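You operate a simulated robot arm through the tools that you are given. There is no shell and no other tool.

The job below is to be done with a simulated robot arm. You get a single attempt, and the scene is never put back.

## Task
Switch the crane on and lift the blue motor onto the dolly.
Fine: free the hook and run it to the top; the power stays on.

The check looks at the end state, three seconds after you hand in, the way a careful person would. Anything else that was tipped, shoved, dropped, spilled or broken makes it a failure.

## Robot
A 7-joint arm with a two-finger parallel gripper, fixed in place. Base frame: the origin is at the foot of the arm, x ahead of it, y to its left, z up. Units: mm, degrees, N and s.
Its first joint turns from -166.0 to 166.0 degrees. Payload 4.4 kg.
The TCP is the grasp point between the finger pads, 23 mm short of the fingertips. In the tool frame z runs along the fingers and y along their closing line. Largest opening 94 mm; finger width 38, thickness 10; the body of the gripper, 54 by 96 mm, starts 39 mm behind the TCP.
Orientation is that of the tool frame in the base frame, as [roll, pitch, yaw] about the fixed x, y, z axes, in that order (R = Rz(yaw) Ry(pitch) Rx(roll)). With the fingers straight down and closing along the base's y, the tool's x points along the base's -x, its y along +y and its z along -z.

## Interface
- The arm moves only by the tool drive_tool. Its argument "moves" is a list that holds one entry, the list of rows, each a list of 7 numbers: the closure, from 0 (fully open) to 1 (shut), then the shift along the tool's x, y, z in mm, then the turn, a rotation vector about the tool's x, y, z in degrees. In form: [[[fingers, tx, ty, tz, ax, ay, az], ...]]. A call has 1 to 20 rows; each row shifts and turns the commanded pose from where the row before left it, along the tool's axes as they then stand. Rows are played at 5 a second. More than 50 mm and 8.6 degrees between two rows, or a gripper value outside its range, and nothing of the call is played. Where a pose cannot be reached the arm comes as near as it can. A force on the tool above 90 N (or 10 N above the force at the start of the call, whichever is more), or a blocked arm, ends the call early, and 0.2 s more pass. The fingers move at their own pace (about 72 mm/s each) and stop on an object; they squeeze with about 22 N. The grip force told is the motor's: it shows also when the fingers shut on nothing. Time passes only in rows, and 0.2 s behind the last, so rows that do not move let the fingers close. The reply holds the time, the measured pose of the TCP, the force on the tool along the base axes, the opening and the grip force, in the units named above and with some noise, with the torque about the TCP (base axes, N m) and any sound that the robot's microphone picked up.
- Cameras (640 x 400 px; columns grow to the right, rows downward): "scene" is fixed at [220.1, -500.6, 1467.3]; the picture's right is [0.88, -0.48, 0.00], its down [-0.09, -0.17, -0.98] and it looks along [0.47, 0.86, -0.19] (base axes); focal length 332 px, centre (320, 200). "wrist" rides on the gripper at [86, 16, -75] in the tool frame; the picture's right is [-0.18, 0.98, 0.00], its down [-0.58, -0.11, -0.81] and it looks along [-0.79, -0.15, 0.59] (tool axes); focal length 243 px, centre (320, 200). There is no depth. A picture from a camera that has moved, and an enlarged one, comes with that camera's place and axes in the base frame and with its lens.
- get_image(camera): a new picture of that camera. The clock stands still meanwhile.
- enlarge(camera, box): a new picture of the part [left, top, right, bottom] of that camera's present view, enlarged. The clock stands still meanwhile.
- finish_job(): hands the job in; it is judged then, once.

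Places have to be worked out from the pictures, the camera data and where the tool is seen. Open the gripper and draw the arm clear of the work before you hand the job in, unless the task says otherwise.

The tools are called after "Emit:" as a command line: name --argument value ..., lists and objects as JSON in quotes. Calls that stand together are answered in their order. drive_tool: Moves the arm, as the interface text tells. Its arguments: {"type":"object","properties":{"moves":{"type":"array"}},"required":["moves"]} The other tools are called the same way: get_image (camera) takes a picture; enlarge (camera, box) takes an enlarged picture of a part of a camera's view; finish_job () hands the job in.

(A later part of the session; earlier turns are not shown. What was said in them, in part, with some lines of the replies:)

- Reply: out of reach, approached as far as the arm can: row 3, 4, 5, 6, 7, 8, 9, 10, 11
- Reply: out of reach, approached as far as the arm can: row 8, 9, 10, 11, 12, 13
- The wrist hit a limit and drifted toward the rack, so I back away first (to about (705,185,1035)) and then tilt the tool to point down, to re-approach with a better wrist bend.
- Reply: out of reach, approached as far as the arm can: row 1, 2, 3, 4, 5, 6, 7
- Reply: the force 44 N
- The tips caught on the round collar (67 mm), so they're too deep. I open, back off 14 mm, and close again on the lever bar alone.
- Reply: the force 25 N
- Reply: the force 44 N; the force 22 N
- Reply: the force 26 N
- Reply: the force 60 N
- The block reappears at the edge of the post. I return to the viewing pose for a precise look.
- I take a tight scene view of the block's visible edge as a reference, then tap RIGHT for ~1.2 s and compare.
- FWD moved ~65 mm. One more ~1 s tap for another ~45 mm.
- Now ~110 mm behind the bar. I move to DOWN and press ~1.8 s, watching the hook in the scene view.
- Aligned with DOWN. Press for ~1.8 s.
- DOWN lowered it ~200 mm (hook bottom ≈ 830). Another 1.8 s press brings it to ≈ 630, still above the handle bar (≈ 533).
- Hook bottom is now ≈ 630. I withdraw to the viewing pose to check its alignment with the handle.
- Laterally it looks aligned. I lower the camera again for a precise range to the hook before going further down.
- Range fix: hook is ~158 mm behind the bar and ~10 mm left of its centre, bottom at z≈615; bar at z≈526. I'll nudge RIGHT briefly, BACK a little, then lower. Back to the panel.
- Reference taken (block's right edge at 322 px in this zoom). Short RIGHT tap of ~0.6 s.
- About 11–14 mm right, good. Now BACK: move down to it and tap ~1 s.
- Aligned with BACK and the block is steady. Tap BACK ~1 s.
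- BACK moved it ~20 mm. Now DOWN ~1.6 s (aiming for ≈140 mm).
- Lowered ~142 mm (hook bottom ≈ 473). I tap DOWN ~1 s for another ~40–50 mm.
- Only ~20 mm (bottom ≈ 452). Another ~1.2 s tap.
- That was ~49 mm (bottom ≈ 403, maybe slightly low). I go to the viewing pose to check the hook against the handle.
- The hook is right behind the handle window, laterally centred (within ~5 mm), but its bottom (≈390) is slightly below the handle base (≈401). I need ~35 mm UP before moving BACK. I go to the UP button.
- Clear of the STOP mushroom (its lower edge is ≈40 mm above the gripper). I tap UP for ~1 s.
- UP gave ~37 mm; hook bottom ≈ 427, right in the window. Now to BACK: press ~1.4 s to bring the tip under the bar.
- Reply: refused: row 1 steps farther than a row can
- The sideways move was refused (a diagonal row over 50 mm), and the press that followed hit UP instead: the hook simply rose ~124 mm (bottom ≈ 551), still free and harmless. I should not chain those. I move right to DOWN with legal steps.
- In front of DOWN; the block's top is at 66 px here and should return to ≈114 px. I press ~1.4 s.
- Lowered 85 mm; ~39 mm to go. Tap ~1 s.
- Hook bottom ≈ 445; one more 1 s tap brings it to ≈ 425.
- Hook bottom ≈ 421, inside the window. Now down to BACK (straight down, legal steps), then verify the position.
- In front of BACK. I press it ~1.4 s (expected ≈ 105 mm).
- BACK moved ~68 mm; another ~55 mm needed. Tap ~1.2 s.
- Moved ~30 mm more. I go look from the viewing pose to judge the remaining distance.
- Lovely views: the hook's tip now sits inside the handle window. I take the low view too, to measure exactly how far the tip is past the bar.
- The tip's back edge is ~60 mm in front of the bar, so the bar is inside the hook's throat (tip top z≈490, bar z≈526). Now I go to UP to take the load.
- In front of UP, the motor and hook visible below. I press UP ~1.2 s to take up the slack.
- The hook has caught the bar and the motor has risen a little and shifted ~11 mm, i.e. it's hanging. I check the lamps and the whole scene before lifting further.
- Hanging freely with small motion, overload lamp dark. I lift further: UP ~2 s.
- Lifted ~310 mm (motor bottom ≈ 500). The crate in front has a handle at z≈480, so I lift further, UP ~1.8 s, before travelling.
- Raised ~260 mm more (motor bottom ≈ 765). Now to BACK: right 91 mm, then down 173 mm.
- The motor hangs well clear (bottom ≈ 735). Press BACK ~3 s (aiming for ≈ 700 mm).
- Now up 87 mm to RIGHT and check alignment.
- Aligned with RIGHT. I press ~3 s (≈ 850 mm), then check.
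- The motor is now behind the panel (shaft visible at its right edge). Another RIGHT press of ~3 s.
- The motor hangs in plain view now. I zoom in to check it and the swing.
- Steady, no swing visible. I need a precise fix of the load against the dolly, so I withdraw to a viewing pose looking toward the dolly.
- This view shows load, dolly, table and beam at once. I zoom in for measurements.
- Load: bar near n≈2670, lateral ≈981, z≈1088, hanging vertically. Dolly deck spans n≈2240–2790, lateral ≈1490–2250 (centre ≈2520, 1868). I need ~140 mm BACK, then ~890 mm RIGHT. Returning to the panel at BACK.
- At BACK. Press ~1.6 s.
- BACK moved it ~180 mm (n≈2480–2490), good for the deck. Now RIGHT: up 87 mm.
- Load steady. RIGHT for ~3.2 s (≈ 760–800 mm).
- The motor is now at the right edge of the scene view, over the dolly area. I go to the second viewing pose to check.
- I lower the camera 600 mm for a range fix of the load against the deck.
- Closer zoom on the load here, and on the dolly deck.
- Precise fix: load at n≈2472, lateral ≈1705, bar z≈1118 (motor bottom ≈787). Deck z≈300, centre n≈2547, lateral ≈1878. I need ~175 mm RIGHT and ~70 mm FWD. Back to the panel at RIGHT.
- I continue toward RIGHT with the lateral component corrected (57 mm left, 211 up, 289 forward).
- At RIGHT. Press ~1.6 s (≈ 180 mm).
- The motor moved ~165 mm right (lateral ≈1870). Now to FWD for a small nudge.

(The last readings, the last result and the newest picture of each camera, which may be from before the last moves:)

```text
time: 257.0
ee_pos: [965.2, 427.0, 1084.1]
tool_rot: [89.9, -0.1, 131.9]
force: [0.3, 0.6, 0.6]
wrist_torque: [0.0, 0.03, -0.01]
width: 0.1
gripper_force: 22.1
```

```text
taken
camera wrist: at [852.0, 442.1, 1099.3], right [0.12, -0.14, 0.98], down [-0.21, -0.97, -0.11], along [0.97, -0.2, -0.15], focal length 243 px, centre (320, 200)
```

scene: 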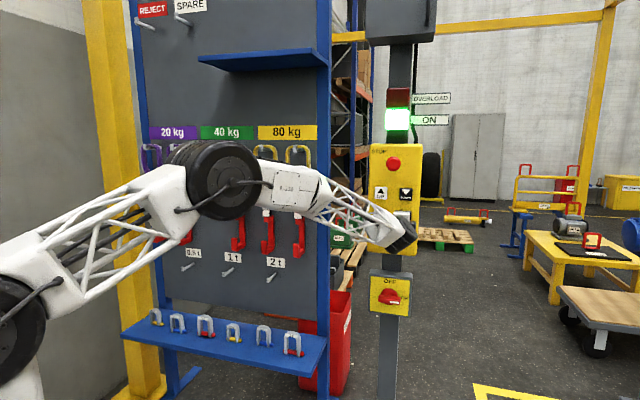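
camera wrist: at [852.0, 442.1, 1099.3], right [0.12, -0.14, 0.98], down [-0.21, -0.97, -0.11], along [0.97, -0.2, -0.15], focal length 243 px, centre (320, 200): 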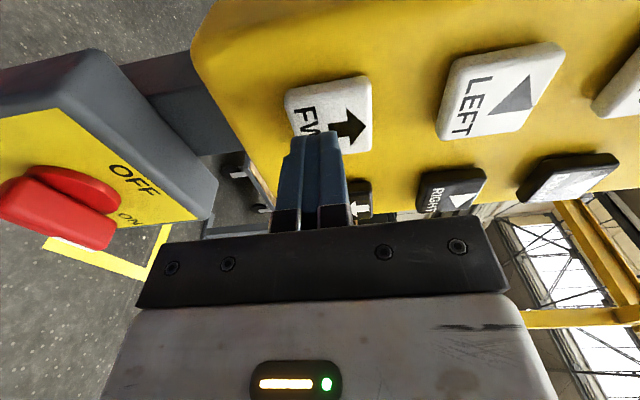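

At FWD. Tap ~1.2 s (≈ 55 mm).

Emit:
drive_tool --moves '[[[1, 0, 0, 19, 0, 0, 0], [1, 0, 0, 10, 0, 0, 0], [1, 0, 0, 0, 0, 0, 0], [1, 0, 0, 0, 0, 0, 0], [1, 0, 0, 0, 0, 0, 0], [1, 0, 0, 0, 0, 0, 0], [1, 0, 0, 0, 0, 0, 0], [1, 0, 0, -29, 0, 0, 0], [1, 0, 0, 0, 0, 0, 0], [1, 0, 0, 0, 0, 0, 0], [1, 0, 0, 0, 0, 0, 0]]]'

Emit:
get_image --camera "scene"

```text
time: 259.4
ee_pos: [965.9, 426.4, 1085.0]
tool_rot: [89.9, 0.0, 132.0]
force: [0.0, -0.4, 0.1]
wrist_torque: [-0.02, 0.01, 0.02]
width: 0.2
gripper_force: 22.2
```

```text
taken
```

scene: 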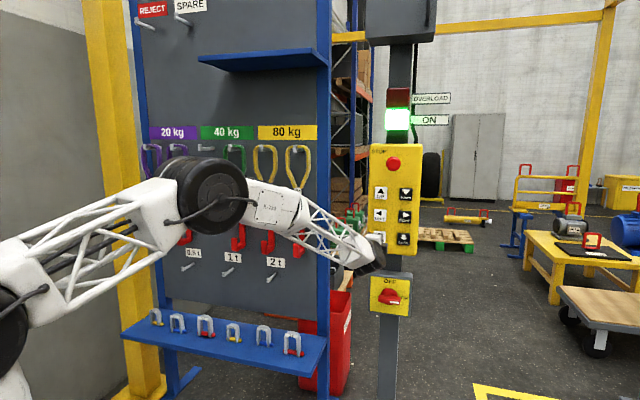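

I check for swing by waiting a second and looking again.

Emit:
enlarge --camera "scene" --box '[540, 150, 640, 330]'

Emit:
drive_tool --moves '[[[1, 0, 0, 0, 0, 0, 0], [1, 0, 0, 0, 0, 0, 0], [1, 0, 0, 0, 0, 0, 0], [1, 0, 0, 0, 0, 0, 0]]]'

Emit:
enlarge --camera "scene" --box '[540, 150, 640, 330]'

```text
2.22 times, centred on (590, 240) of scene
camera zoom: at [220.1, -500.6, 1467.3], right [0.88, -0.48, 0.0], down [-0.09, -0.17, -0.98], along [0.47, 0.86, -0.19], focal length 737 px, centre (-280, 111)
```

zoom: 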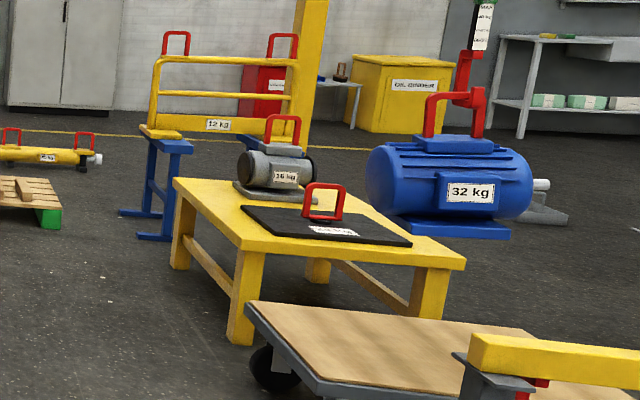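

```text
time: 260.4
ee_pos: [964.5, 426.5, 1083.8]
tool_rot: [89.9, 0.0, 131.9]
force: [0.5, -0.3, 0.8]
wrist_torque: [0.0, 0.0, -0.03]
width: 0.1
gripper_force: 21.8
```

```text
2.22 times, centred on (590, 240) of scene
camera zoom: at [220.1, -500.6, 1467.3], right [0.88, -0.48, 0.0], down [-0.09, -0.17, -0.98], along [0.47, 0.86, -0.19], focal length 737 px, centre (-280, 111)
```

zoom: 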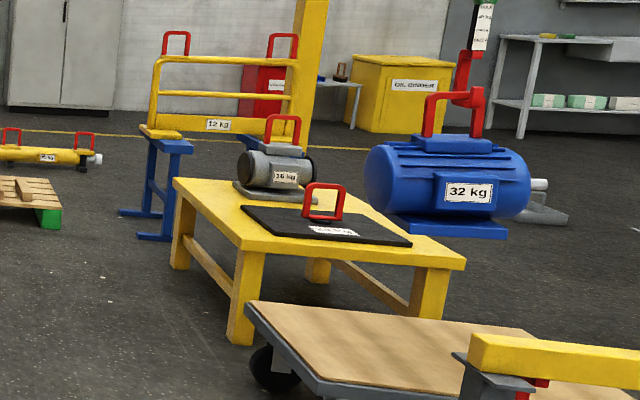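

Steady, and a projection check puts the motor base over the deck centre (n≈2550, lateral ≈1880) with its bottom at z≈690, ~390 mm above the deck. I move to DOWN.

Emit:
drive_tool --moves '[[[1, -45.5, 0, 0, 0, 0, 0], [1, -45.5, 0, 0, 0, 0, 0], [1, 0, 43.5, 0, 0, 0, 0], [1, 0, 43.5, 0, 0, 0, 0], [1, 0, 43.5, 0, 0, 0, 0], [1, 0, 43.5, 0, 0, 0, 0], [1, 0, 0, 0, 0, 0, 0]]]'

Emit:
get_image --camera "wrist"

Emit:
enlarge --camera "scene" --box '[590, 150, 640, 330]'

```text
time: 262.0
ee_pos: [1026.5, 360.6, 1257.2]
tool_rot: [90.0, 0.0, 131.8]
force: [0.2, 0.4, -0.2]
wrist_torque: [0.01, 0.01, 0.0]
width: 0.0
gripper_force: 22.2
```

```text
taken
camera wrist: at [912.1, 375.0, 1274.2], right [0.12, -0.14, 0.98], down [-0.21, -0.97, -0.11], along [0.97, -0.2, -0.15], focal length 243 px, centre (320, 200)
```

wrist: 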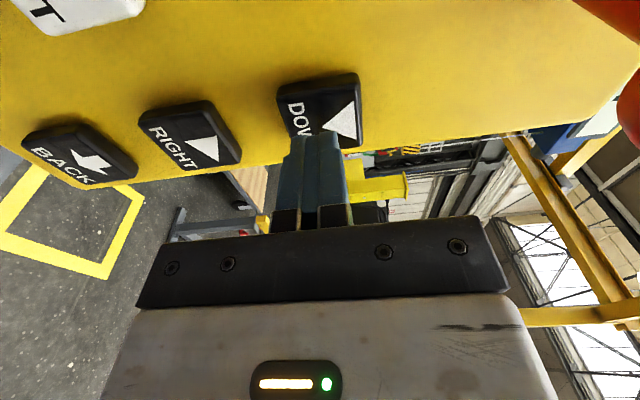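

```text
2.22 times, centred on (615, 240) of scene
camera zoom: at [220.1, -500.6, 1467.3], right [0.88, -0.48, 0.0], down [-0.09, -0.17, -0.98], along [0.47, 0.86, -0.19], focal length 737 px, centre (-336, 111)
```

zoom: 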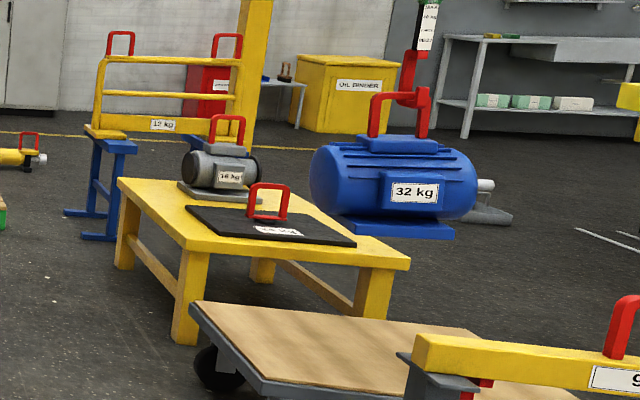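

The scene zoom shows load, dolly and beam together. I press DOWN ~1.8 s (≈ 205 mm).

Emit:
drive_tool --moves '[[[1, 0, 0, 18, 0, 0, 0], [1, 0, 0, 10, 0, 0, 0], [1, 0, 0, 0, 0, 0, 0], [1, 0, 0, 0, 0, 0, 0], [1, 0, 0, 0, 0, 0, 0], [1, 0, 0, 0, 0, 0, 0], [1, 0, 0, 0, 0, 0, 0], [1, 0, 0, 0, 0, 0, 0], [1, 0, 0, 0, 0, 0, 0], [1, 0, 0, 0, 0, 0, 0], [1, 0, 0, -28, 0, 0, 0], [1, 0, 0, 0, 0, 0, 0], [1, 0, 0, 0, 0, 0, 0]]]'

Emit:
enlarge --camera "scene" --box '[590, 150, 640, 330]'

```text
time: 264.8
ee_pos: [1025.1, 360.0, 1257.8]
tool_rot: [90.0, 0.0, 131.9]
force: [0.3, 0.1, 0.2]
wrist_torque: [0.0, 0.0, -0.04]
width: 0.2
gripper_force: 22.2
```

```text
2.22 times, centred on (615, 240) of scene
camera zoom: at [220.1, -500.6, 1467.3], right [0.88, -0.48, 0.0], down [-0.09, -0.17, -0.98], along [0.47, 0.86, -0.19], focal length 737 px, centre (-336, 111)
```

zoom: 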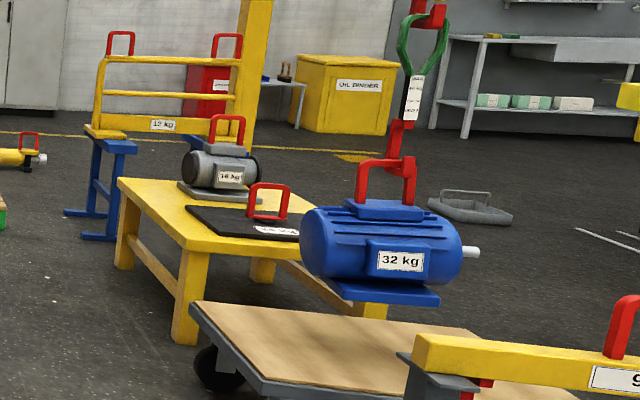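

Lowered ~204 mm (bottom ≈ 488), well over the deck and clear of the table. DOWN ~1.6 s more.

Emit:
drive_tool --moves '[[[1, 0, 0, 18, 0, 0, 0], [1, 0, 0, 10, 0, 0, 0], [1, 0, 0, 0, 0, 0, 0], [1, 0, 0, 0, 0, 0, 0], [1, 0, 0, 0, 0, 0, 0], [1, 0, 0, 0, 0, 0, 0], [1, 0, 0, 0, 0, 0, 0], [1, 0, 0, 0, 0, 0, 0], [1, 0, 0, -28, 0, 0, 0], [1, 0, 0, 0, 0, 0, 0], [1, 0, 0, 0, 0, 0, 0]]]'

Emit:
enlarge --camera "scene" --box '[590, 150, 640, 330]'

```text
time: 267.2
ee_pos: [1024.4, 359.5, 1259.0]
tool_rot: [89.9, 0.0, 131.9]
force: [-0.9, -0.2, 0.2]
wrist_torque: [-0.02, 0.03, -0.02]
width: 0.0
gripper_force: 22.7
```

```text
2.22 times, centred on (615, 240) of scene
camera zoom: at [220.1, -500.6, 1467.3], right [0.88, -0.48, 0.0], down [-0.09, -0.17, -0.98], along [0.47, 0.86, -0.19], focal length 737 px, centre (-336, 111)
```

zoom: 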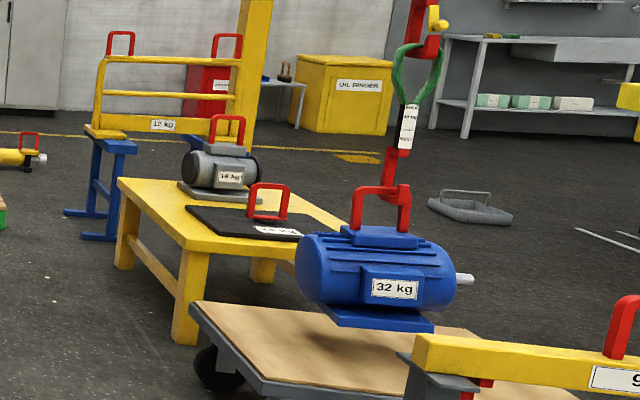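

Bottom ≈ 403, about 100 mm above the deck. Another ~1.4 s (≈ 85 mm).

Emit:
drive_tool --moves '[[[1, 0, 0, 19, 0, 0, 0], [1, 0, 0, 10, 0, 0, 0], [1, 0, 0, 0, 0, 0, 0], [1, 0, 0, 0, 0, 0, 0], [1, 0, 0, 0, 0, 0, 0], [1, 0, 0, 0, 0, 0, 0], [1, 0, 0, 0, 0, 0, 0], [1, 0, 0, -28, 0, 0, 0], [1, 0, 0, 0, 0, 0, 0], [1, 0, 0, 0, 0, 0, 0]]]'

Emit:
enlarge --camera "scene" --box '[590, 150, 640, 330]'

```text
time: 269.4
ee_pos: [1026.6, 361.1, 1258.1]
tool_rot: [90.0, 0.0, 131.8]
force: [-0.6, 0.0, 0.2]
wrist_torque: [-0.02, 0.0, 0.0]
width: 0.2
gripper_force: 22.2
```

```text
2.22 times, centred on (615, 240) of scene
camera zoom: at [220.1, -500.6, 1467.3], right [0.88, -0.48, 0.0], down [-0.09, -0.17, -0.98], along [0.47, 0.86, -0.19], focal length 737 px, centre (-336, 111)
```

zoom: 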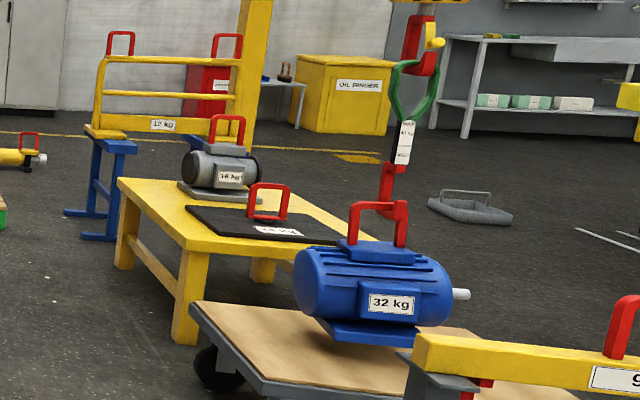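

≈ 44 mm lower (bottom ≈ 359). Again ~1.2 s.

Emit:
drive_tool --moves '[[[1, 0, 0, 18, 0, 0, 0], [1, 0, 0, 10, 0, 0, 0], [1, 0, 0, 0, 0, 0, 0], [1, 0, 0, 0, 0, 0, 0], [1, 0, 0, 0, 0, 0, 0], [1, 0, 0, 0, 0, 0, 0], [1, 0, 0, 0, 0, 0, 0], [1, 0, 0, -28, 0, 0, 0], [1, 0, 0, 0, 0, 0, 0], [1, 0, 0, 0, 0, 0, 0]]]'

Emit:
enlarge --camera "scene" --box '[590, 150, 640, 330]'

```text
time: 271.6
ee_pos: [1026.7, 360.8, 1256.9]
tool_rot: [90.0, 0.0, 131.9]
force: [0.8, -0.2, -0.4]
wrist_torque: [-0.01, 0.01, 0.0]
width: 0.0
gripper_force: 21.8
```

```text
2.22 times, centred on (615, 240) of scene
camera zoom: at [220.1, -500.6, 1467.3], right [0.88, -0.48, 0.0], down [-0.09, -0.17, -0.98], along [0.47, 0.86, -0.19], focal length 737 px, centre (-336, 111)
```

zoom: 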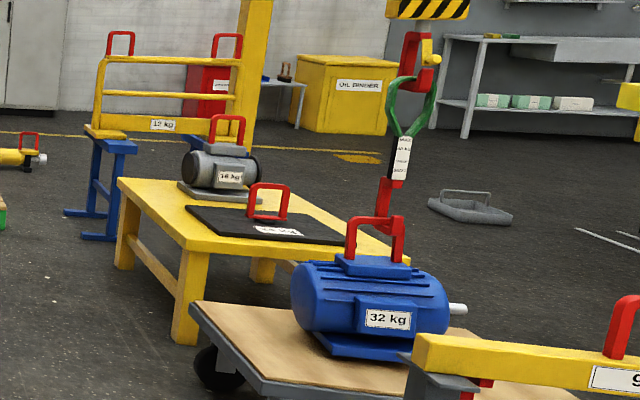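

Bottom ≈ 311, nearly down. A ~1 s tap, then check contact.

Emit:
drive_tool --moves '[[[1, 0, 0, 18, 0, 0, 0], [1, 0, 0, 10, 0, 0, 0], [1, 0, 0, 0, 0, 0, 0], [1, 0, 0, 0, 0, 0, 0], [1, 0, 0, 0, 0, 0, 0], [1, 0, 0, 0, 0, 0, 0], [1, 0, 0, -28, 0, 0, 0], [1, 0, 0, 0, 0, 0, 0], [1, 0, 0, 0, 0, 0, 0]]]'

Emit:
enlarge --camera "scene" --box '[590, 150, 640, 330]'

Emit:
enlarge --camera "scene" --box '[610, 180, 640, 320]'

```text
time: 273.6
ee_pos: [1026.9, 361.6, 1257.8]
tool_rot: [90.1, 0.0, 131.9]
force: [-0.4, -0.2, -0.7]
wrist_torque: [0.0, 0.01, 0.0]
width: 0.1
gripper_force: 21.9
```

```text
2.22 times, centred on (615, 240) of scene
camera zoom: at [220.1, -500.6, 1467.3], right [0.88, -0.48, 0.0], down [-0.09, -0.17, -0.98], along [0.47, 0.86, -0.19], focal length 737 px, centre (-336, 111)
```

zoom: 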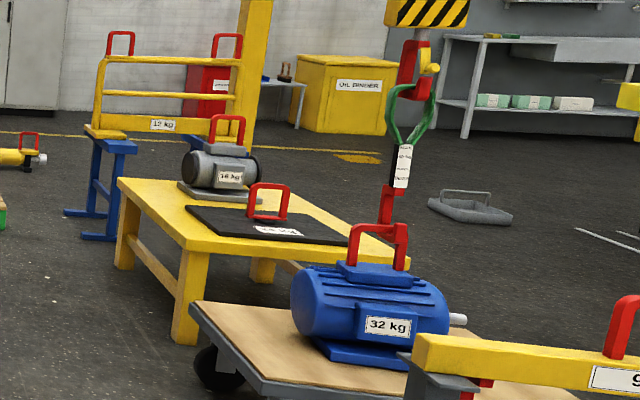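

```text
2.86 times, centred on (625, 250) of scene
camera zoom: at [220.1, -500.6, 1467.3], right [0.88, -0.48, 0.0], down [-0.09, -0.17, -0.98], along [0.47, 0.86, -0.19], focal length 948 px, centre (-551, 57)
```

zoom: 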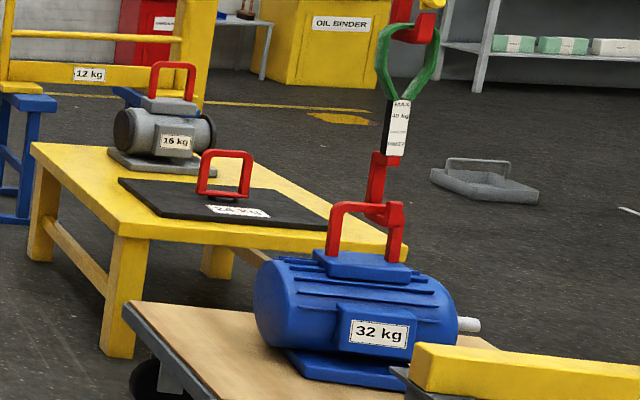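

Another ~1 s tap; the motor should stop while the hook goes on down.

Emit:
drive_tool --moves '[[[1, 0, 0, 18, 0, 0, 0], [1, 0, 0, 10, 0, 0, 0], [1, 0, 0, 0, 0, 0, 0], [1, 0, 0, 0, 0, 0, 0], [1, 0, 0, 0, 0, 0, 0], [1, 0, 0, 0, 0, 0, 0], [1, 0, 0, -28, 0, 0, 0], [1, 0, 0, 0, 0, 0, 0], [1, 0, 0, 0, 0, 0, 0]]]'

Emit:
enlarge --camera "scene" --box '[590, 150, 640, 330]'

Emit:
enlarge --camera "scene" --box '[610, 180, 640, 320]'

```text
time: 275.6
ee_pos: [1026.5, 360.9, 1258.0]
tool_rot: [89.8, 0.0, 131.9]
force: [0.2, 0.6, 0.7]
wrist_torque: [0.01, -0.01, 0.0]
width: 0.0
gripper_force: 22.2
```

```text
2.22 times, centred on (615, 240) of scene
camera zoom: at [220.1, -500.6, 1467.3], right [0.88, -0.48, 0.0], down [-0.09, -0.17, -0.98], along [0.47, 0.86, -0.19], focal length 737 px, centre (-336, 111)
```

zoom: 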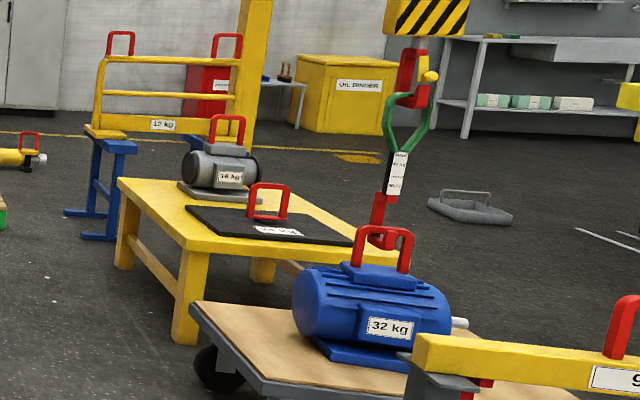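

```text
2.86 times, centred on (625, 250) of scene
camera zoom: at [220.1, -500.6, 1467.3], right [0.88, -0.48, 0.0], down [-0.09, -0.17, -0.98], along [0.47, 0.86, -0.19], focal length 948 px, centre (-551, 57)
```

zoom: 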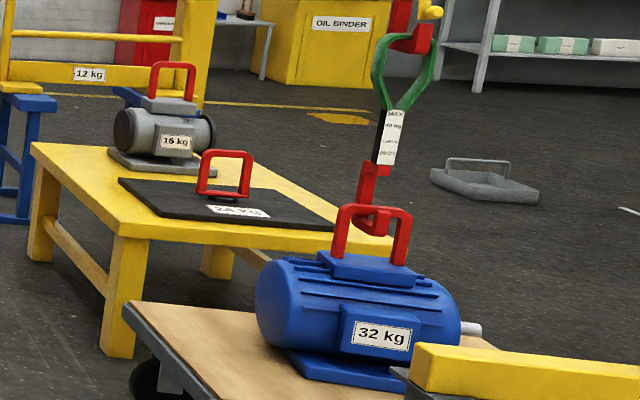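

The motor rests on the deck (it stopped), and the hook has begun to drop inside the handle. I lower ~45 mm more (1.2 s tap) to bring the tip below the bar.

Emit:
drive_tool --moves '[[[1, 0, 0, 18, 0, 0, 0], [1, 0, 0, 10, 0, 0, 0], [1, 0, 0, 0, 0, 0, 0], [1, 0, 0, 0, 0, 0, 0], [1, 0, 0, 0, 0, 0, 0], [1, 0, 0, 0, 0, 0, 0], [1, 0, 0, 0, 0, 0, 0], [1, 0, 0, -28, 0, 0, 0], [1, 0, 0, 0, 0, 0, 0], [1, 0, 0, 0, 0, 0, 0]]]'

Emit:
enlarge --camera "scene" --box '[610, 180, 640, 320]'

Emit:
enlarge --camera "scene" --box '[620, 200, 640, 270]'

```text
time: 277.8
ee_pos: [1028.0, 360.8, 1258.1]
tool_rot: [89.9, 0.1, 131.9]
force: [-0.8, 0.0, 1.0]
wrist_torque: [-0.01, 0.02, 0.03]
width: 0.0
gripper_force: 22.0
```

```text
2.86 times, centred on (625, 250) of scene
camera zoom: at [220.1, -500.6, 1467.3], right [0.88, -0.48, 0.0], down [-0.09, -0.17, -0.98], along [0.47, 0.86, -0.19], focal length 948 px, centre (-551, 57)
```

zoom: 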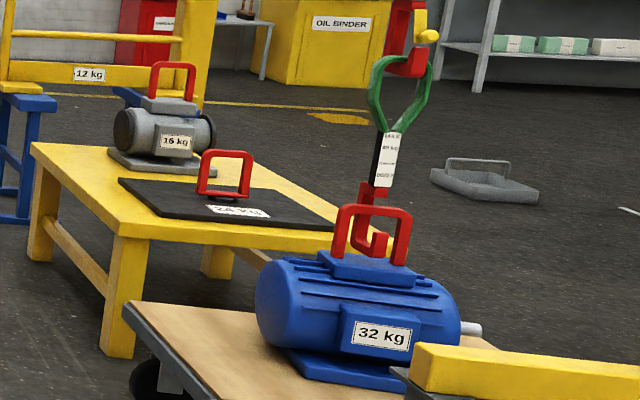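

```text
5.71 times, centred on (630, 235) of scene
camera zoom: at [220.1, -500.6, 1467.3], right [0.88, -0.48, 0.0], down [-0.09, -0.17, -0.98], along [0.47, 0.86, -0.19], focal length 1896 px, centre (-1451, 0)
```

zoom: 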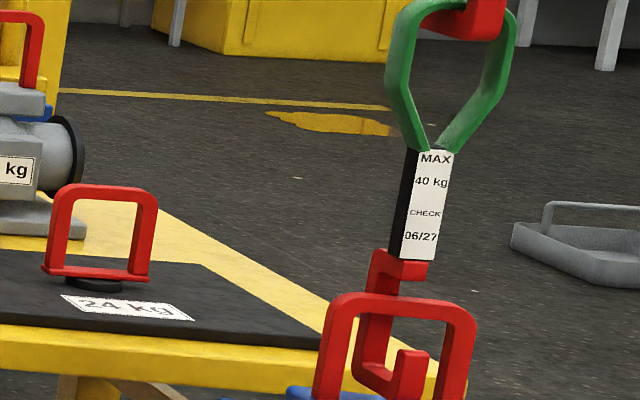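

The tip is now clearly below the bar, with the spine behind it. I check whether the sling still hangs taut from the crane hook.

Emit:
enlarge --camera "scene" --box '[620, 130, 640, 230]'

Emit:
enlarge --camera "scene" --box '[630, 225, 640, 285]'

```text
4.00 times, centred on (630, 180) of scene
camera zoom: at [220.1, -500.6, 1467.3], right [0.88, -0.48, 0.0], down [-0.09, -0.17, -0.98], along [0.47, 0.86, -0.19], focal length 1327 px, centre (-920, 280)
```

zoom: 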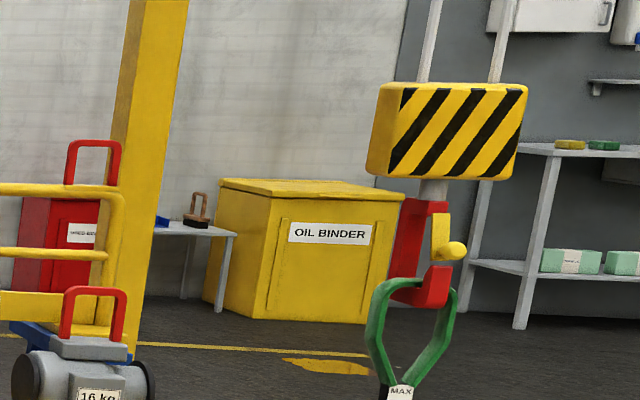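

```text
6.67 times, centred on (635, 255) of scene
camera zoom: at [220.1, -500.6, 1467.3], right [0.88, -0.48, 0.0], down [-0.09, -0.17, -0.98], along [0.47, 0.86, -0.19], focal length 2212 px, centre (-1780, -167)
```

zoom: 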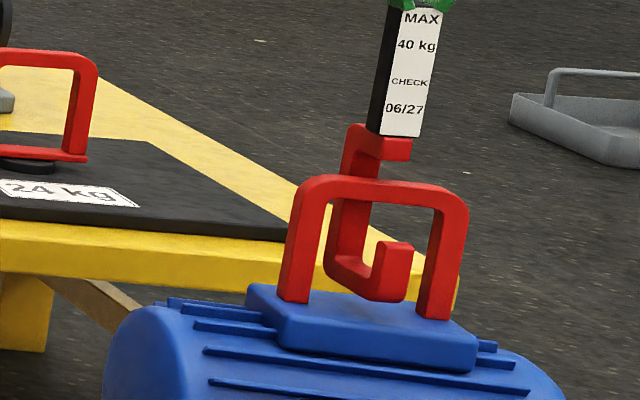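

The hook hangs free in the window: tip below the bar, bottom just above the motor's block. Moving it FWD will release it. I go to the FWD button.

Emit:
drive_tool --moves '[[[1, 45.5, 0, 0, 0, 0, 0], [1, 45.5, 0, 0, 0, 0, 0], [1, 0, -43.5, 0, 0, 0, 0], [1, 0, -43.5, 0, 0, 0, 0], [1, 0, -43.5, 0, 0, 0, 0], [1, 0, -43.5, 0, 0, 0, 0], [1, 0, 0, 0, 0, 0, 0]]]'

Emit:
get_image --camera "wrist"

Emit:
enlarge --camera "scene" --box '[630, 225, 640, 285]'

```text
time: 279.4
ee_pos: [966.8, 428.2, 1085.6]
tool_rot: [89.9, 0.0, 131.8]
force: [-0.3, -0.2, 0.3]
wrist_torque: [0.0, -0.01, 0.01]
width: 0.1
gripper_force: 22.1
```

```text
taken
camera wrist: at [853.2, 442.7, 1100.9], right [0.12, -0.14, 0.98], down [-0.21, -0.97, -0.11], along [0.97, -0.2, -0.15], focal length 243 px, centre (320, 200)
```

wrist: 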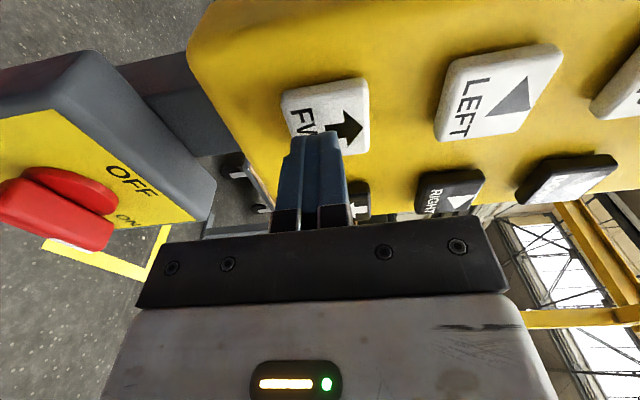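

```text
6.67 times, centred on (635, 255) of scene
camera zoom: at [220.1, -500.6, 1467.3], right [0.88, -0.48, 0.0], down [-0.09, -0.17, -0.98], along [0.47, 0.86, -0.19], focal length 2212 px, centre (-1780, -167)
```

zoom: 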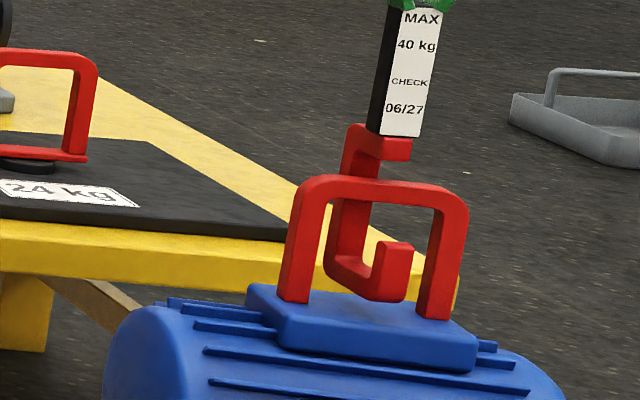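

Steady and centred between the handle legs. Tap FWD ~1.2 s.

Emit:
drive_tool --moves '[[[1, 0, 0, 18, 0, 0, 0], [1, 0, 0, 10, 0, 0, 0], [1, 0, 0, 0, 0, 0, 0], [1, 0, 0, 0, 0, 0, 0], [1, 0, 0, 0, 0, 0, 0], [1, 0, 0, 0, 0, 0, 0], [1, 0, 0, 0, 0, 0, 0], [1, 0, 0, -28, 0, 0, 0], [1, 0, 0, 0, 0, 0, 0], [1, 0, 0, 0, 0, 0, 0]]]'

Emit:
enlarge --camera "scene" --box '[630, 225, 640, 285]'

Emit:
enlarge --camera "scene" --box '[610, 150, 640, 320]'

```text
time: 281.6
ee_pos: [965.7, 429.1, 1084.2]
tool_rot: [90.0, 0.0, 131.9]
force: [-0.4, -0.8, -0.2]
wrist_torque: [-0.01, -0.03, 0.0]
width: 0.0
gripper_force: 22.2
```

```text
6.67 times, centred on (635, 255) of scene
camera zoom: at [220.1, -500.6, 1467.3], right [0.88, -0.48, 0.0], down [-0.09, -0.17, -0.98], along [0.47, 0.86, -0.19], focal length 2212 px, centre (-1780, -167)
```

zoom: 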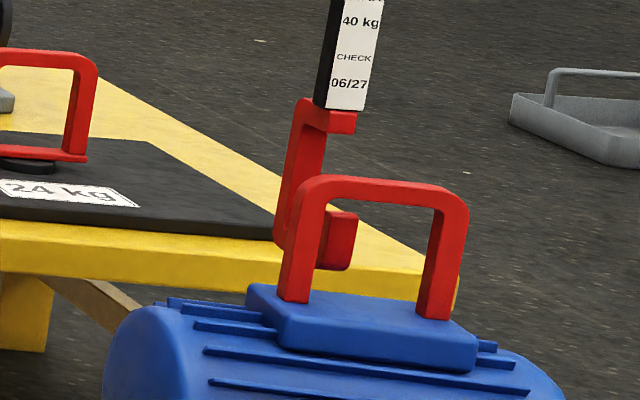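

```text
2.35 times, centred on (625, 235) of scene
camera zoom: at [220.1, -500.6, 1467.3], right [0.88, -0.48, 0.0], down [-0.09, -0.17, -0.98], along [0.47, 0.86, -0.19], focal length 781 px, centre (-398, 118)
```

zoom: 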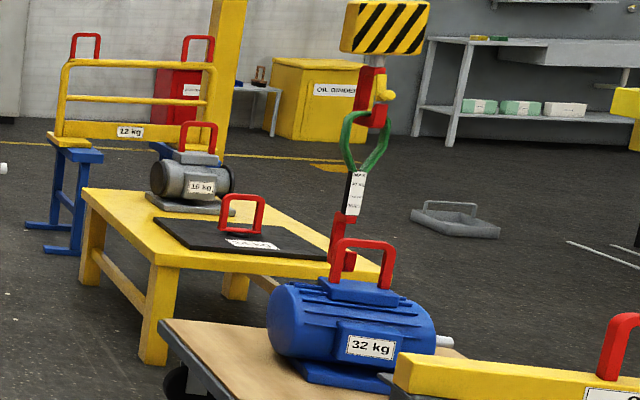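

The hook slid ~97 mm FWD, the motor didn't move. I give one more ~1 s tap FWD for clearance before raising.

Emit:
drive_tool --moves '[[[1, 0, 0, 18, 0, 0, 0], [1, 0, 0, 10, 0, 0, 0], [1, 0, 0, 0, 0, 0, 0], [1, 0, 0, 0, 0, 0, 0], [1, 0, 0, 0, 0, 0, 0], [1, 0, 0, 0, 0, 0, 0], [1, 0, 0, -28, 0, 0, 0], [1, 0, 0, 0, 0, 0, 0], [1, 0, 0, 0, 0, 0, 0]]]'

Emit:
enlarge --camera "scene" --box '[630, 225, 640, 285]'

```text
time: 283.6
ee_pos: [967.0, 429.1, 1084.4]
tool_rot: [90.0, 0.0, 131.9]
force: [0.3, -0.1, 1.4]
wrist_torque: [0.0, 0.04, 0.0]
width: 0.0
gripper_force: 22.4
```

```text
6.67 times, centred on (635, 255) of scene
camera zoom: at [220.1, -500.6, 1467.3], right [0.88, -0.48, 0.0], down [-0.09, -0.17, -0.98], along [0.47, 0.86, -0.19], focal length 2212 px, centre (-1780, -167)
```

zoom: 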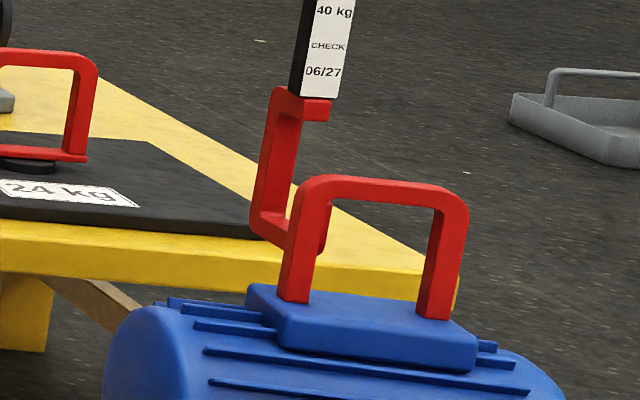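

Now clearly behind the handle. I go up to the UP button.

Emit:
drive_tool --moves '[[[1, 0, 43.5, 0, 0, 0, 0], [1, 0, 43.5, 0, 0, 0, 0], [1, 0, 43.5, 0, 0, 0, 0], [1, 0, 43.5, 0, 0, 0, 0], [1, 0, 0, 0, 0, 0, 0]]]'

Emit:
get_image --camera "wrist"

```text
time: 284.8
ee_pos: [966.3, 427.3, 1259.5]
tool_rot: [90.0, 0.0, 131.9]
force: [-0.3, 0.1, -0.5]
wrist_torque: [0.02, -0.02, -0.01]
width: 0.0
gripper_force: 22.3
```

```text
taken
camera wrist: at [853.8, 442.6, 1275.7], right [0.12, -0.14, 0.98], down [-0.21, -0.97, -0.11], along [0.97, -0.2, -0.15], focal length 243 px, centre (320, 200)
```

wrist: 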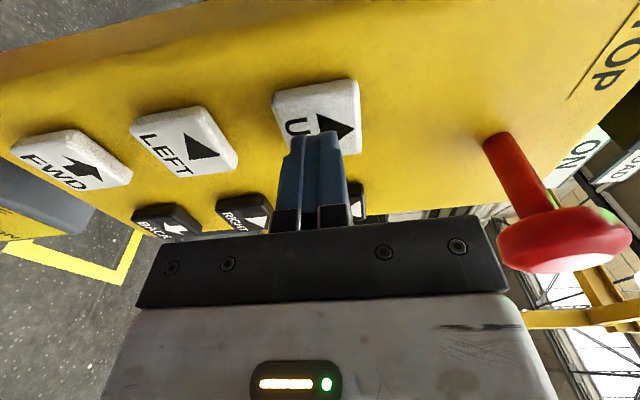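

At UP. A careful ~1 s tap first, to make sure the hook comes away without touching the motor.

Emit:
drive_tool --moves '[[[1, 0, 0, 18, 0, 0, 0], [1, 0, 0, 10, 0, 0, 0], [1, 0, 0, 0, 0, 0, 0], [1, 0, 0, 0, 0, 0, 0], [1, 0, 0, 0, 0, 0, 0], [1, 0, 0, 0, 0, 0, 0], [1, 0, 0, -28, 0, 0, 0], [1, 0, 0, 0, 0, 0, 0], [1, 0, 0, 0, 0, 0, 0]]]'

Emit:
enlarge --camera "scene" --box '[630, 205, 640, 285]'

```text
time: 286.8
ee_pos: [967.2, 427.8, 1257.7]
tool_rot: [89.9, 0.0, 131.9]
force: [-0.8, 0.0, 0.5]
wrist_torque: [0.01, -0.01, -0.04]
width: 0.1
gripper_force: 22.2
```

```text
5.00 times, centred on (635, 245) of scene
camera zoom: at [220.1, -500.6, 1467.3], right [0.88, -0.48, 0.0], down [-0.09, -0.17, -0.98], along [0.47, 0.86, -0.19], focal length 1659 px, centre (-1255, -25)
```

zoom: 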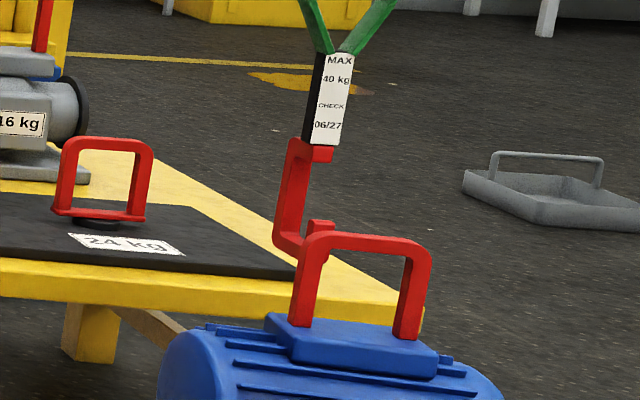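

The tip is rising behind the bar and the motor hasn't moved. Another ~1.2 s UP.

Emit:
drive_tool --moves '[[[1, 0, 0, 18, 0, 0, 0], [1, 0, 0, 10, 0, 0, 0], [1, 0, 0, 0, 0, 0, 0], [1, 0, 0, 0, 0, 0, 0], [1, 0, 0, 0, 0, 0, 0], [1, 0, 0, 0, 0, 0, 0], [1, 0, 0, 0, 0, 0, 0], [1, 0, 0, -28, 0, 0, 0], [1, 0, 0, 0, 0, 0, 0], [1, 0, 0, 0, 0, 0, 0]]]'

Emit:
enlarge --camera "scene" --box '[630, 205, 640, 285]'

```text
time: 289.0
ee_pos: [964.9, 428.8, 1258.4]
tool_rot: [89.9, 0.0, 131.9]
force: [0.1, 0.0, 0.0]
wrist_torque: [0.0, -0.02, 0.02]
width: 0.1
gripper_force: 21.9
```

```text
5.00 times, centred on (635, 245) of scene
camera zoom: at [220.1, -500.6, 1467.3], right [0.88, -0.48, 0.0], down [-0.09, -0.17, -0.98], along [0.47, 0.86, -0.19], focal length 1659 px, centre (-1255, -25)
```

zoom: 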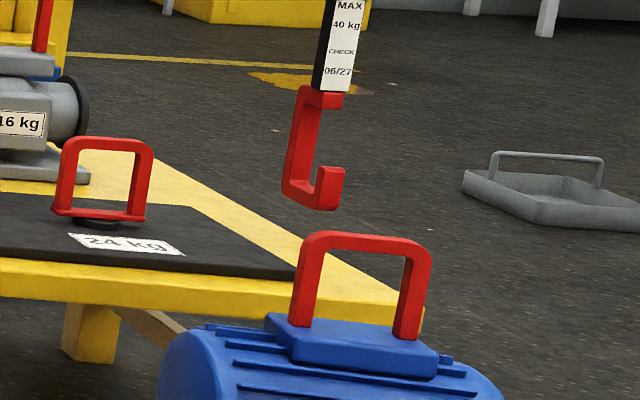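

The hook is completely free and the motor sits still on the deck. Now I run the hook up: hold UP ~3.5 s and look.

Emit:
drive_tool --moves '[[[1, 0, 0, 18, 0, 0, 0], [1, 0, 0, 10, 0, 0, 0], [1, 0, 0, 0, 0, 0, 0], [1, 0, 0, 0, 0, 0, 0], [1, 0, 0, 0, 0, 0, 0], [1, 0, 0, 0, 0, 0, 0], [1, 0, 0, 0, 0, 0, 0], [1, 0, 0, 0, 0, 0, 0], [1, 0, 0, 0, 0, 0, 0], [1, 0, 0, 0, 0, 0, 0], [1, 0, 0, 0, 0, 0, 0], [1, 0, 0, 0, 0, 0, 0], [1, 0, 0, 0, 0, 0, 0], [1, 0, 0, 0, 0, 0, 0], [1, 0, 0, 0, 0, 0, 0], [1, 0, 0, 0, 0, 0, 0], [1, 0, 0, 0, 0, 0, 0], [1, 0, 0, 0, 0, 0, 0]]]'

Emit:
enlarge --camera "scene" --box '[560, 0, 640, 330]'

```text
time: 292.8
ee_pos: [985.5, 447.0, 1259.5]
tool_rot: [89.9, 0.0, 132.0]
force: [-26.5, -35.9, -4.8]
wrist_torque: [-0.11, 0.02, 0.61]
width: 0.0
gripper_force: 21.6
```

```text
1.21 times, centred on (600, 165) of scene
camera zoom: at [220.1, -500.6, 1467.3], right [0.88, -0.48, 0.0], down [-0.09, -0.17, -0.98], along [0.47, 0.86, -0.19], focal length 402 px, centre (-19, 242)
```

zoom: 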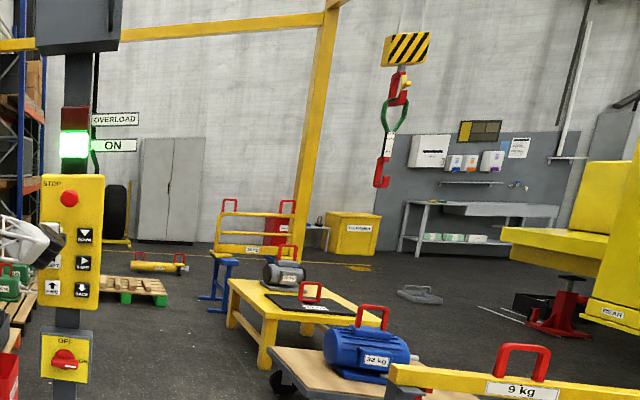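

Rising well and clear of everything. I keep holding UP.

Emit:
drive_tool --moves '[[[1, 0, 0, 0, 0, 0, 0], [1, 0, 0, 0, 0, 0, 0], [1, 0, 0, 0, 0, 0, 0], [1, 0, 0, 0, 0, 0, 0], [1, 0, 0, 0, 0, 0, 0], [1, 0, 0, 0, 0, 0, 0], [1, 0, 0, 0, 0, 0, 0], [1, 0, 0, 0, 0, 0, 0]]]'

Emit:
enlarge --camera "scene" --box '[560, 0, 640, 330]'

Emit:
drive_tool --moves '[[[1, 0, 0, 0, 0, 0, 0], [1, 0, 0, 0, 0, 0, 0], [1, 0, 0, 0, 0, 0, 0], [1, 0, 0, 0, 0, 0, 0], [1, 0, 0, 0, 0, 0, 0], [1, 0, 0, 0, 0, 0, 0]]]'

Emit:
enlarge --camera "scene" --box '[560, 0, 640, 330]'

```text
time: 294.6
ee_pos: [986.4, 446.9, 1259.0]
tool_rot: [90.0, 0.1, 131.9]
force: [-27.8, -33.8, -3.1]
wrist_torque: [-0.12, 0.03, 0.66]
width: 0.0
gripper_force: 21.9
```

```text
1.21 times, centred on (600, 165) of scene
camera zoom: at [220.1, -500.6, 1467.3], right [0.88, -0.48, 0.0], down [-0.09, -0.17, -0.98], along [0.47, 0.86, -0.19], focal length 402 px, centre (-19, 242)
```

zoom: 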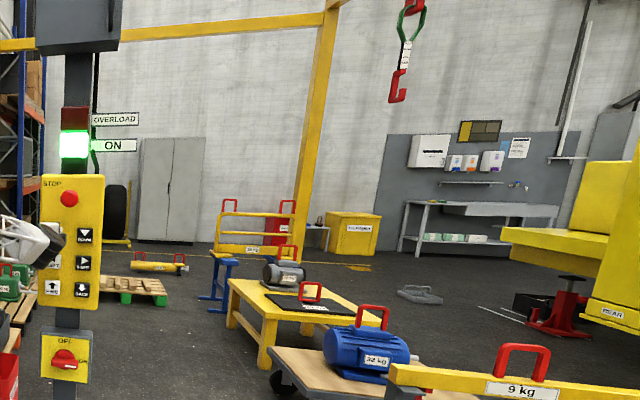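

```text
time: 296.0
ee_pos: [986.4, 446.9, 1260.0]
tool_rot: [90.0, 0.0, 131.9]
force: [-29.6, -31.3, -1.7]
wrist_torque: [-0.04, 0.06, 0.71]
width: 0.0
gripper_force: 22.4
```

```text
1.21 times, centred on (600, 165) of scene
camera zoom: at [220.1, -500.6, 1467.3], right [0.88, -0.48, 0.0], down [-0.09, -0.17, -0.98], along [0.47, 0.86, -0.19], focal length 402 px, centre (-19, 242)
```

zoom: 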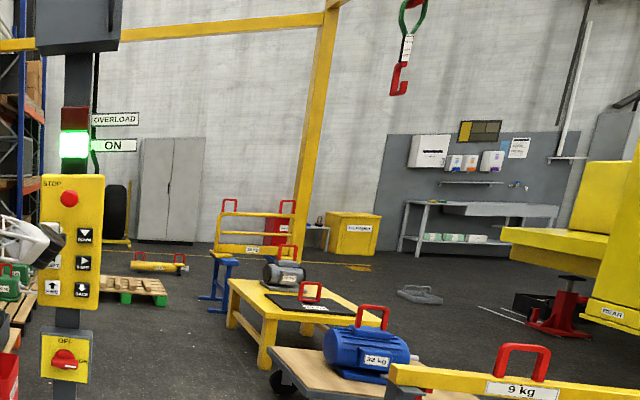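

It has nearly stopped: likely at the top. I hold a bit more to confirm.

Emit:
drive_tool --moves '[[[1, 0, 0, 0, 0, 0, 0], [1, 0, 0, 0, 0, 0, 0], [1, 0, 0, 0, 0, 0, 0], [1, 0, 0, 0, 0, 0, 0], [1, 0, 0, 0, 0, 0, 0], [1, 0, 0, 0, 0, 0, 0]]]'

Emit:
enlarge --camera "scene" --box '[560, 0, 640, 330]'

Emit:
enlarge --camera "scene" --box '[600, 0, 640, 60]'

```text
time: 297.4
ee_pos: [986.5, 446.6, 1258.5]
tool_rot: [89.8, 0.1, 132.0]
force: [-31.5, -30.5, -0.7]
wrist_torque: [-0.01, 0.0, 0.8]
width: 0.2
gripper_force: 21.9
```

```text
1.21 times, centred on (600, 165) of scene
camera zoom: at [220.1, -500.6, 1467.3], right [0.88, -0.48, 0.0], down [-0.09, -0.17, -0.98], along [0.47, 0.86, -0.19], focal length 402 px, centre (-19, 242)
```

zoom: 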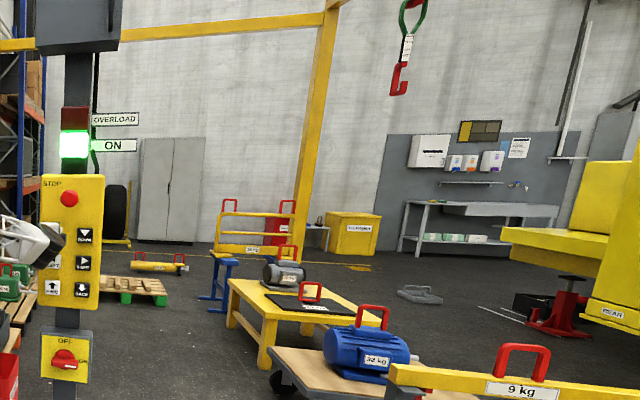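

```text
6.67 times, centred on (620, 30) of scene
camera zoom: at [220.1, -500.6, 1467.3], right [0.88, -0.48, 0.0], down [-0.09, -0.17, -0.98], along [0.47, 0.86, -0.19], focal length 2212 px, centre (-1680, 1333)
```

zoom: 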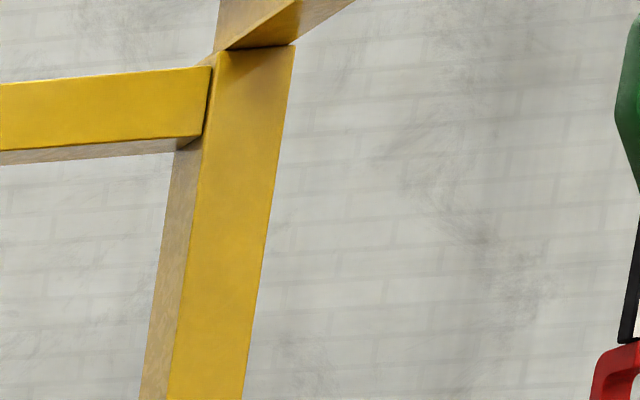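

The hook has stopped at the top. I release UP and withdraw from the panel, opening the gripper.

Emit:
drive_tool --moves '[[[1, 0, 0, -28, 0, 0, 0], [1, 0, 0, -40, 0, 0, 0], [1, 0, 0, -40, 0, 0, 0], [0, 0, 0, -40, 0, 0, 0], [0, -10, 24, -38, 0, 0, 0], [0, -10, 24, -38, 0, 0, 0], [0, -10, 24, -38, 0, 0, 0], [0, -10, 24, -38, 0, 0, 0], [0, -10, 24, -38, 0, 0, 0], [0, -10, 24, -38, 0, 0, 0], [0, -10, 24, -38, 0, 0, 0], [0, -10, 24, -38, 0, 0, 0], [0, 0, 0, 0, 0, 0, 0]]]'

Emit:
get_image --camera "scene"

Emit:
enlarge --camera "scene" --box '[600, 0, 640, 20]'

Emit:
enlarge --camera "scene" --box '[590, 190, 640, 330]'

```text
time: 300.2
ee_pos: [701.7, 83.7, 1450.6]
tool_rot: [90.1, 0.0, 131.9]
force: [-0.1, 0.2, 1.1]
wrist_torque: [0.02, 0.01, -0.03]
width: 93.9
gripper_force: 0.0
```

```text
taken
```

scene: 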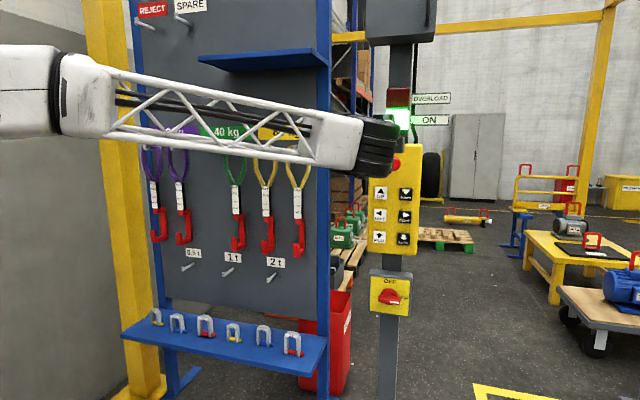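

```text
16.00 times, centred on (620, 10) of scene
camera zoom: at [220.1, -500.6, 1467.3], right [0.88, -0.48, 0.0], down [-0.09, -0.17, -0.98], along [0.47, 0.86, -0.19], focal length 5309 px, centre (-4480, 3240)
```

zoom: 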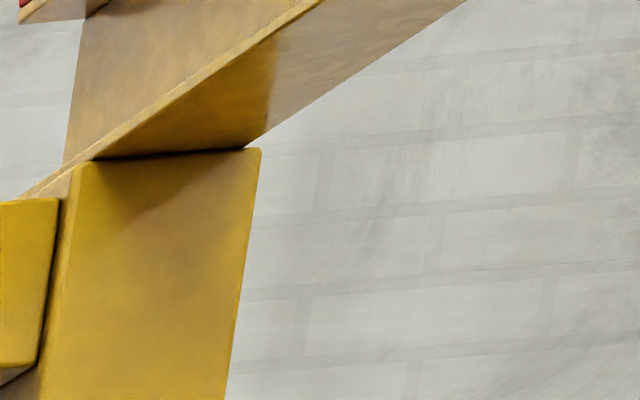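

```text
2.86 times, centred on (615, 260) of scene
camera zoom: at [220.1, -500.6, 1467.3], right [0.88, -0.48, 0.0], down [-0.09, -0.17, -0.98], along [0.47, 0.86, -0.19], focal length 948 px, centre (-523, 29)
```

zoom: 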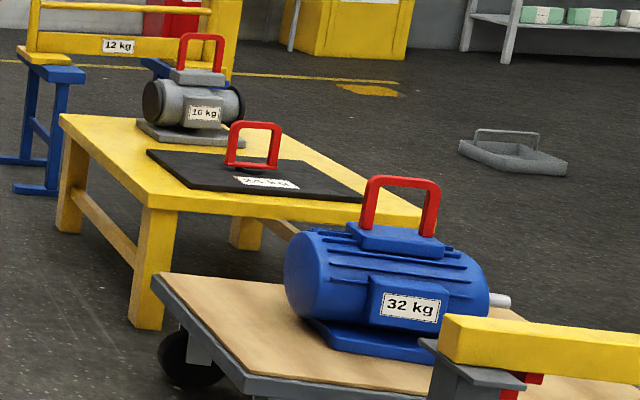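

The motor stands squarely on the dolly and nothing else looks disturbed. I do a last check with the wrist camera of the dolly, the top of the crane, and the pallet.

Emit:
drive_tool --moves '[[[0, 0, 0, 0, 4.13, 2.22, -6.37], [0, 0, 0, 0, 4.13, 2.22, -6.37], [0, 0, 0, 0, 4.13, 2.22, -6.37], [0, 0, 0, 0, 4.13, 2.22, -6.37], [0, 0, 0, 0, 4.13, 2.22, -6.37], [0, 0, 0, 0, 4.13, 2.22, -6.37], [0, 0, 0, 0, 4.13, 2.22, -6.37], [0, 0, 0, 0, 4.13, 2.22, -6.37], [0, 0, 0, 0, 4.13, 2.22, -6.37], [0, 0, 0, 0, 4.13, 2.22, -6.37], [0, 0, 0, 0, 4.13, 2.22, -6.37], [0, 0, 0, 0, 4.13, 2.22, -6.37], [0, 0, 0, 0, 0, 0, 0]]]'

Emit:
get_image --camera "wrist"

Emit:
enlarge --camera "wrist" --box '[140, 0, 400, 160]'

Emit:
enlarge --camera "wrist" --box '[470, 0, 600, 100]'

Emit:
enlarge --camera "scene" --box '[320, 190, 380, 290]'

```text
time: 303.0
ee_pos: [702.4, 86.4, 1449.3]
tool_rot: [-179.9, 40.1, -154.1]
force: [0.4, 0.5, 0.5]
wrist_torque: [-0.02, 0.0, -0.03]
width: 94.1
gripper_force: 0.0
```

```text
taken
camera wrist: at [593.3, 50.6, 1451.2], right [-0.3, 0.95, 0.12], down [-0.02, -0.13, 0.99], along [0.95, 0.3, 0.06], focal length 243 px, centre (320, 200)
```

wrist: 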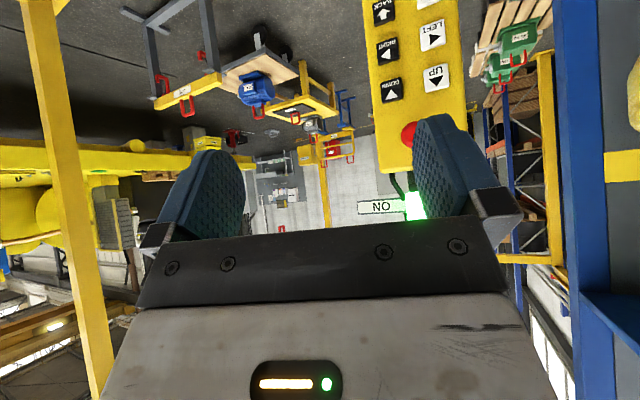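

```text
2.46 times, centred on (270, 80) of wrist
camera zoom: at [593.3, 50.6, 1451.2], right [-0.3, 0.95, 0.12], down [-0.02, -0.13, 0.99], along [0.95, 0.3, 0.06], focal length 597 px, centre (443, 495)
```

zoom: 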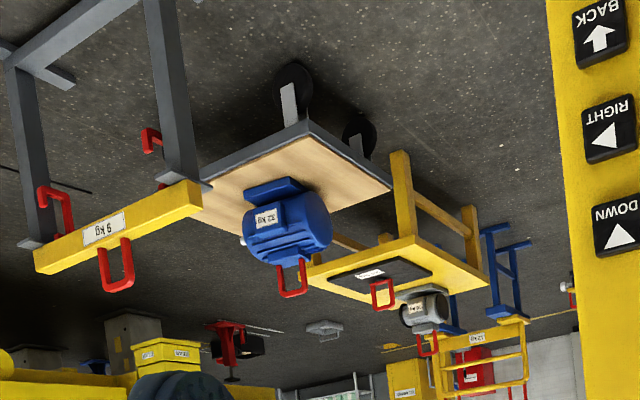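

```text
4.00 times, centred on (535, 50) of wrist
camera zoom: at [593.3, 50.6, 1451.2], right [-0.3, 0.95, 0.12], down [-0.02, -0.13, 0.99], along [0.95, 0.3, 0.06], focal length 970 px, centre (-540, 800)
```

zoom: 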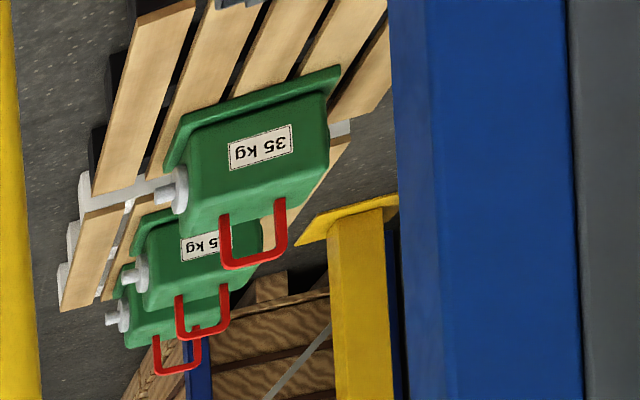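

```text
4.00 times, centred on (350, 240) of scene
camera zoom: at [220.1, -500.6, 1467.3], right [0.88, -0.48, 0.0], down [-0.09, -0.17, -0.98], along [0.47, 0.86, -0.19], focal length 1327 px, centre (200, 40)
```

zoom: 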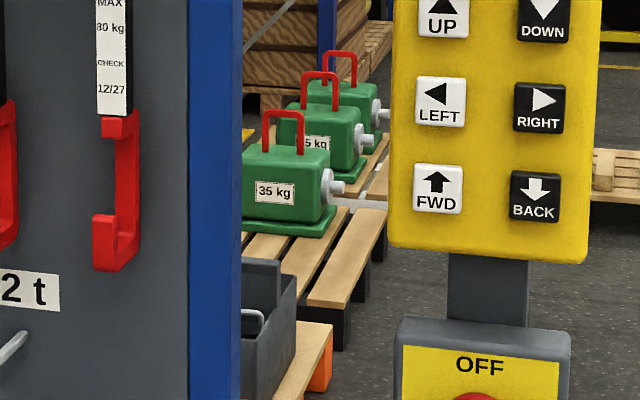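

The motor stands well inside the deck, the dolly, gearboxes, crate and beam are where they were, the hook is free at the top, the ON lamp is lit, and the arm is clear with the gripper open. I hand the job in.

Emit:
finish_job

```text
The job is handed in.
```

The blue motor is standing on the dolly. The hook is free and run up to the top, and the crane power is still on with the ON lamp lit.

- **Sling:** the motor is marked 32 kg, so I used the 40 kg green sling that was already on the crane hook. It is still hanging there. The overload lamp was dark in every view I took during the lift.
- **Placement:** the motor sits well inside the dolly deck. In the last pictures the dolly and the neighbouring gearbox measured in the same place as before. The crate, the beam on its stand and the table looked undisturbed.
- **One slip:** a move between buttons was refused and the press that followed hit UP instead of BACK. The hook rose about 124 mm, empty and touching nothing. I lowered it again before hooking the motor.
- **At lift-off:** the motor shifted about 11 mm as it came off the pallet. It was hanging steady, with no visible swing, before I lowered it onto the deck.

The gripper is open and the arm is drawn clear of the panel.
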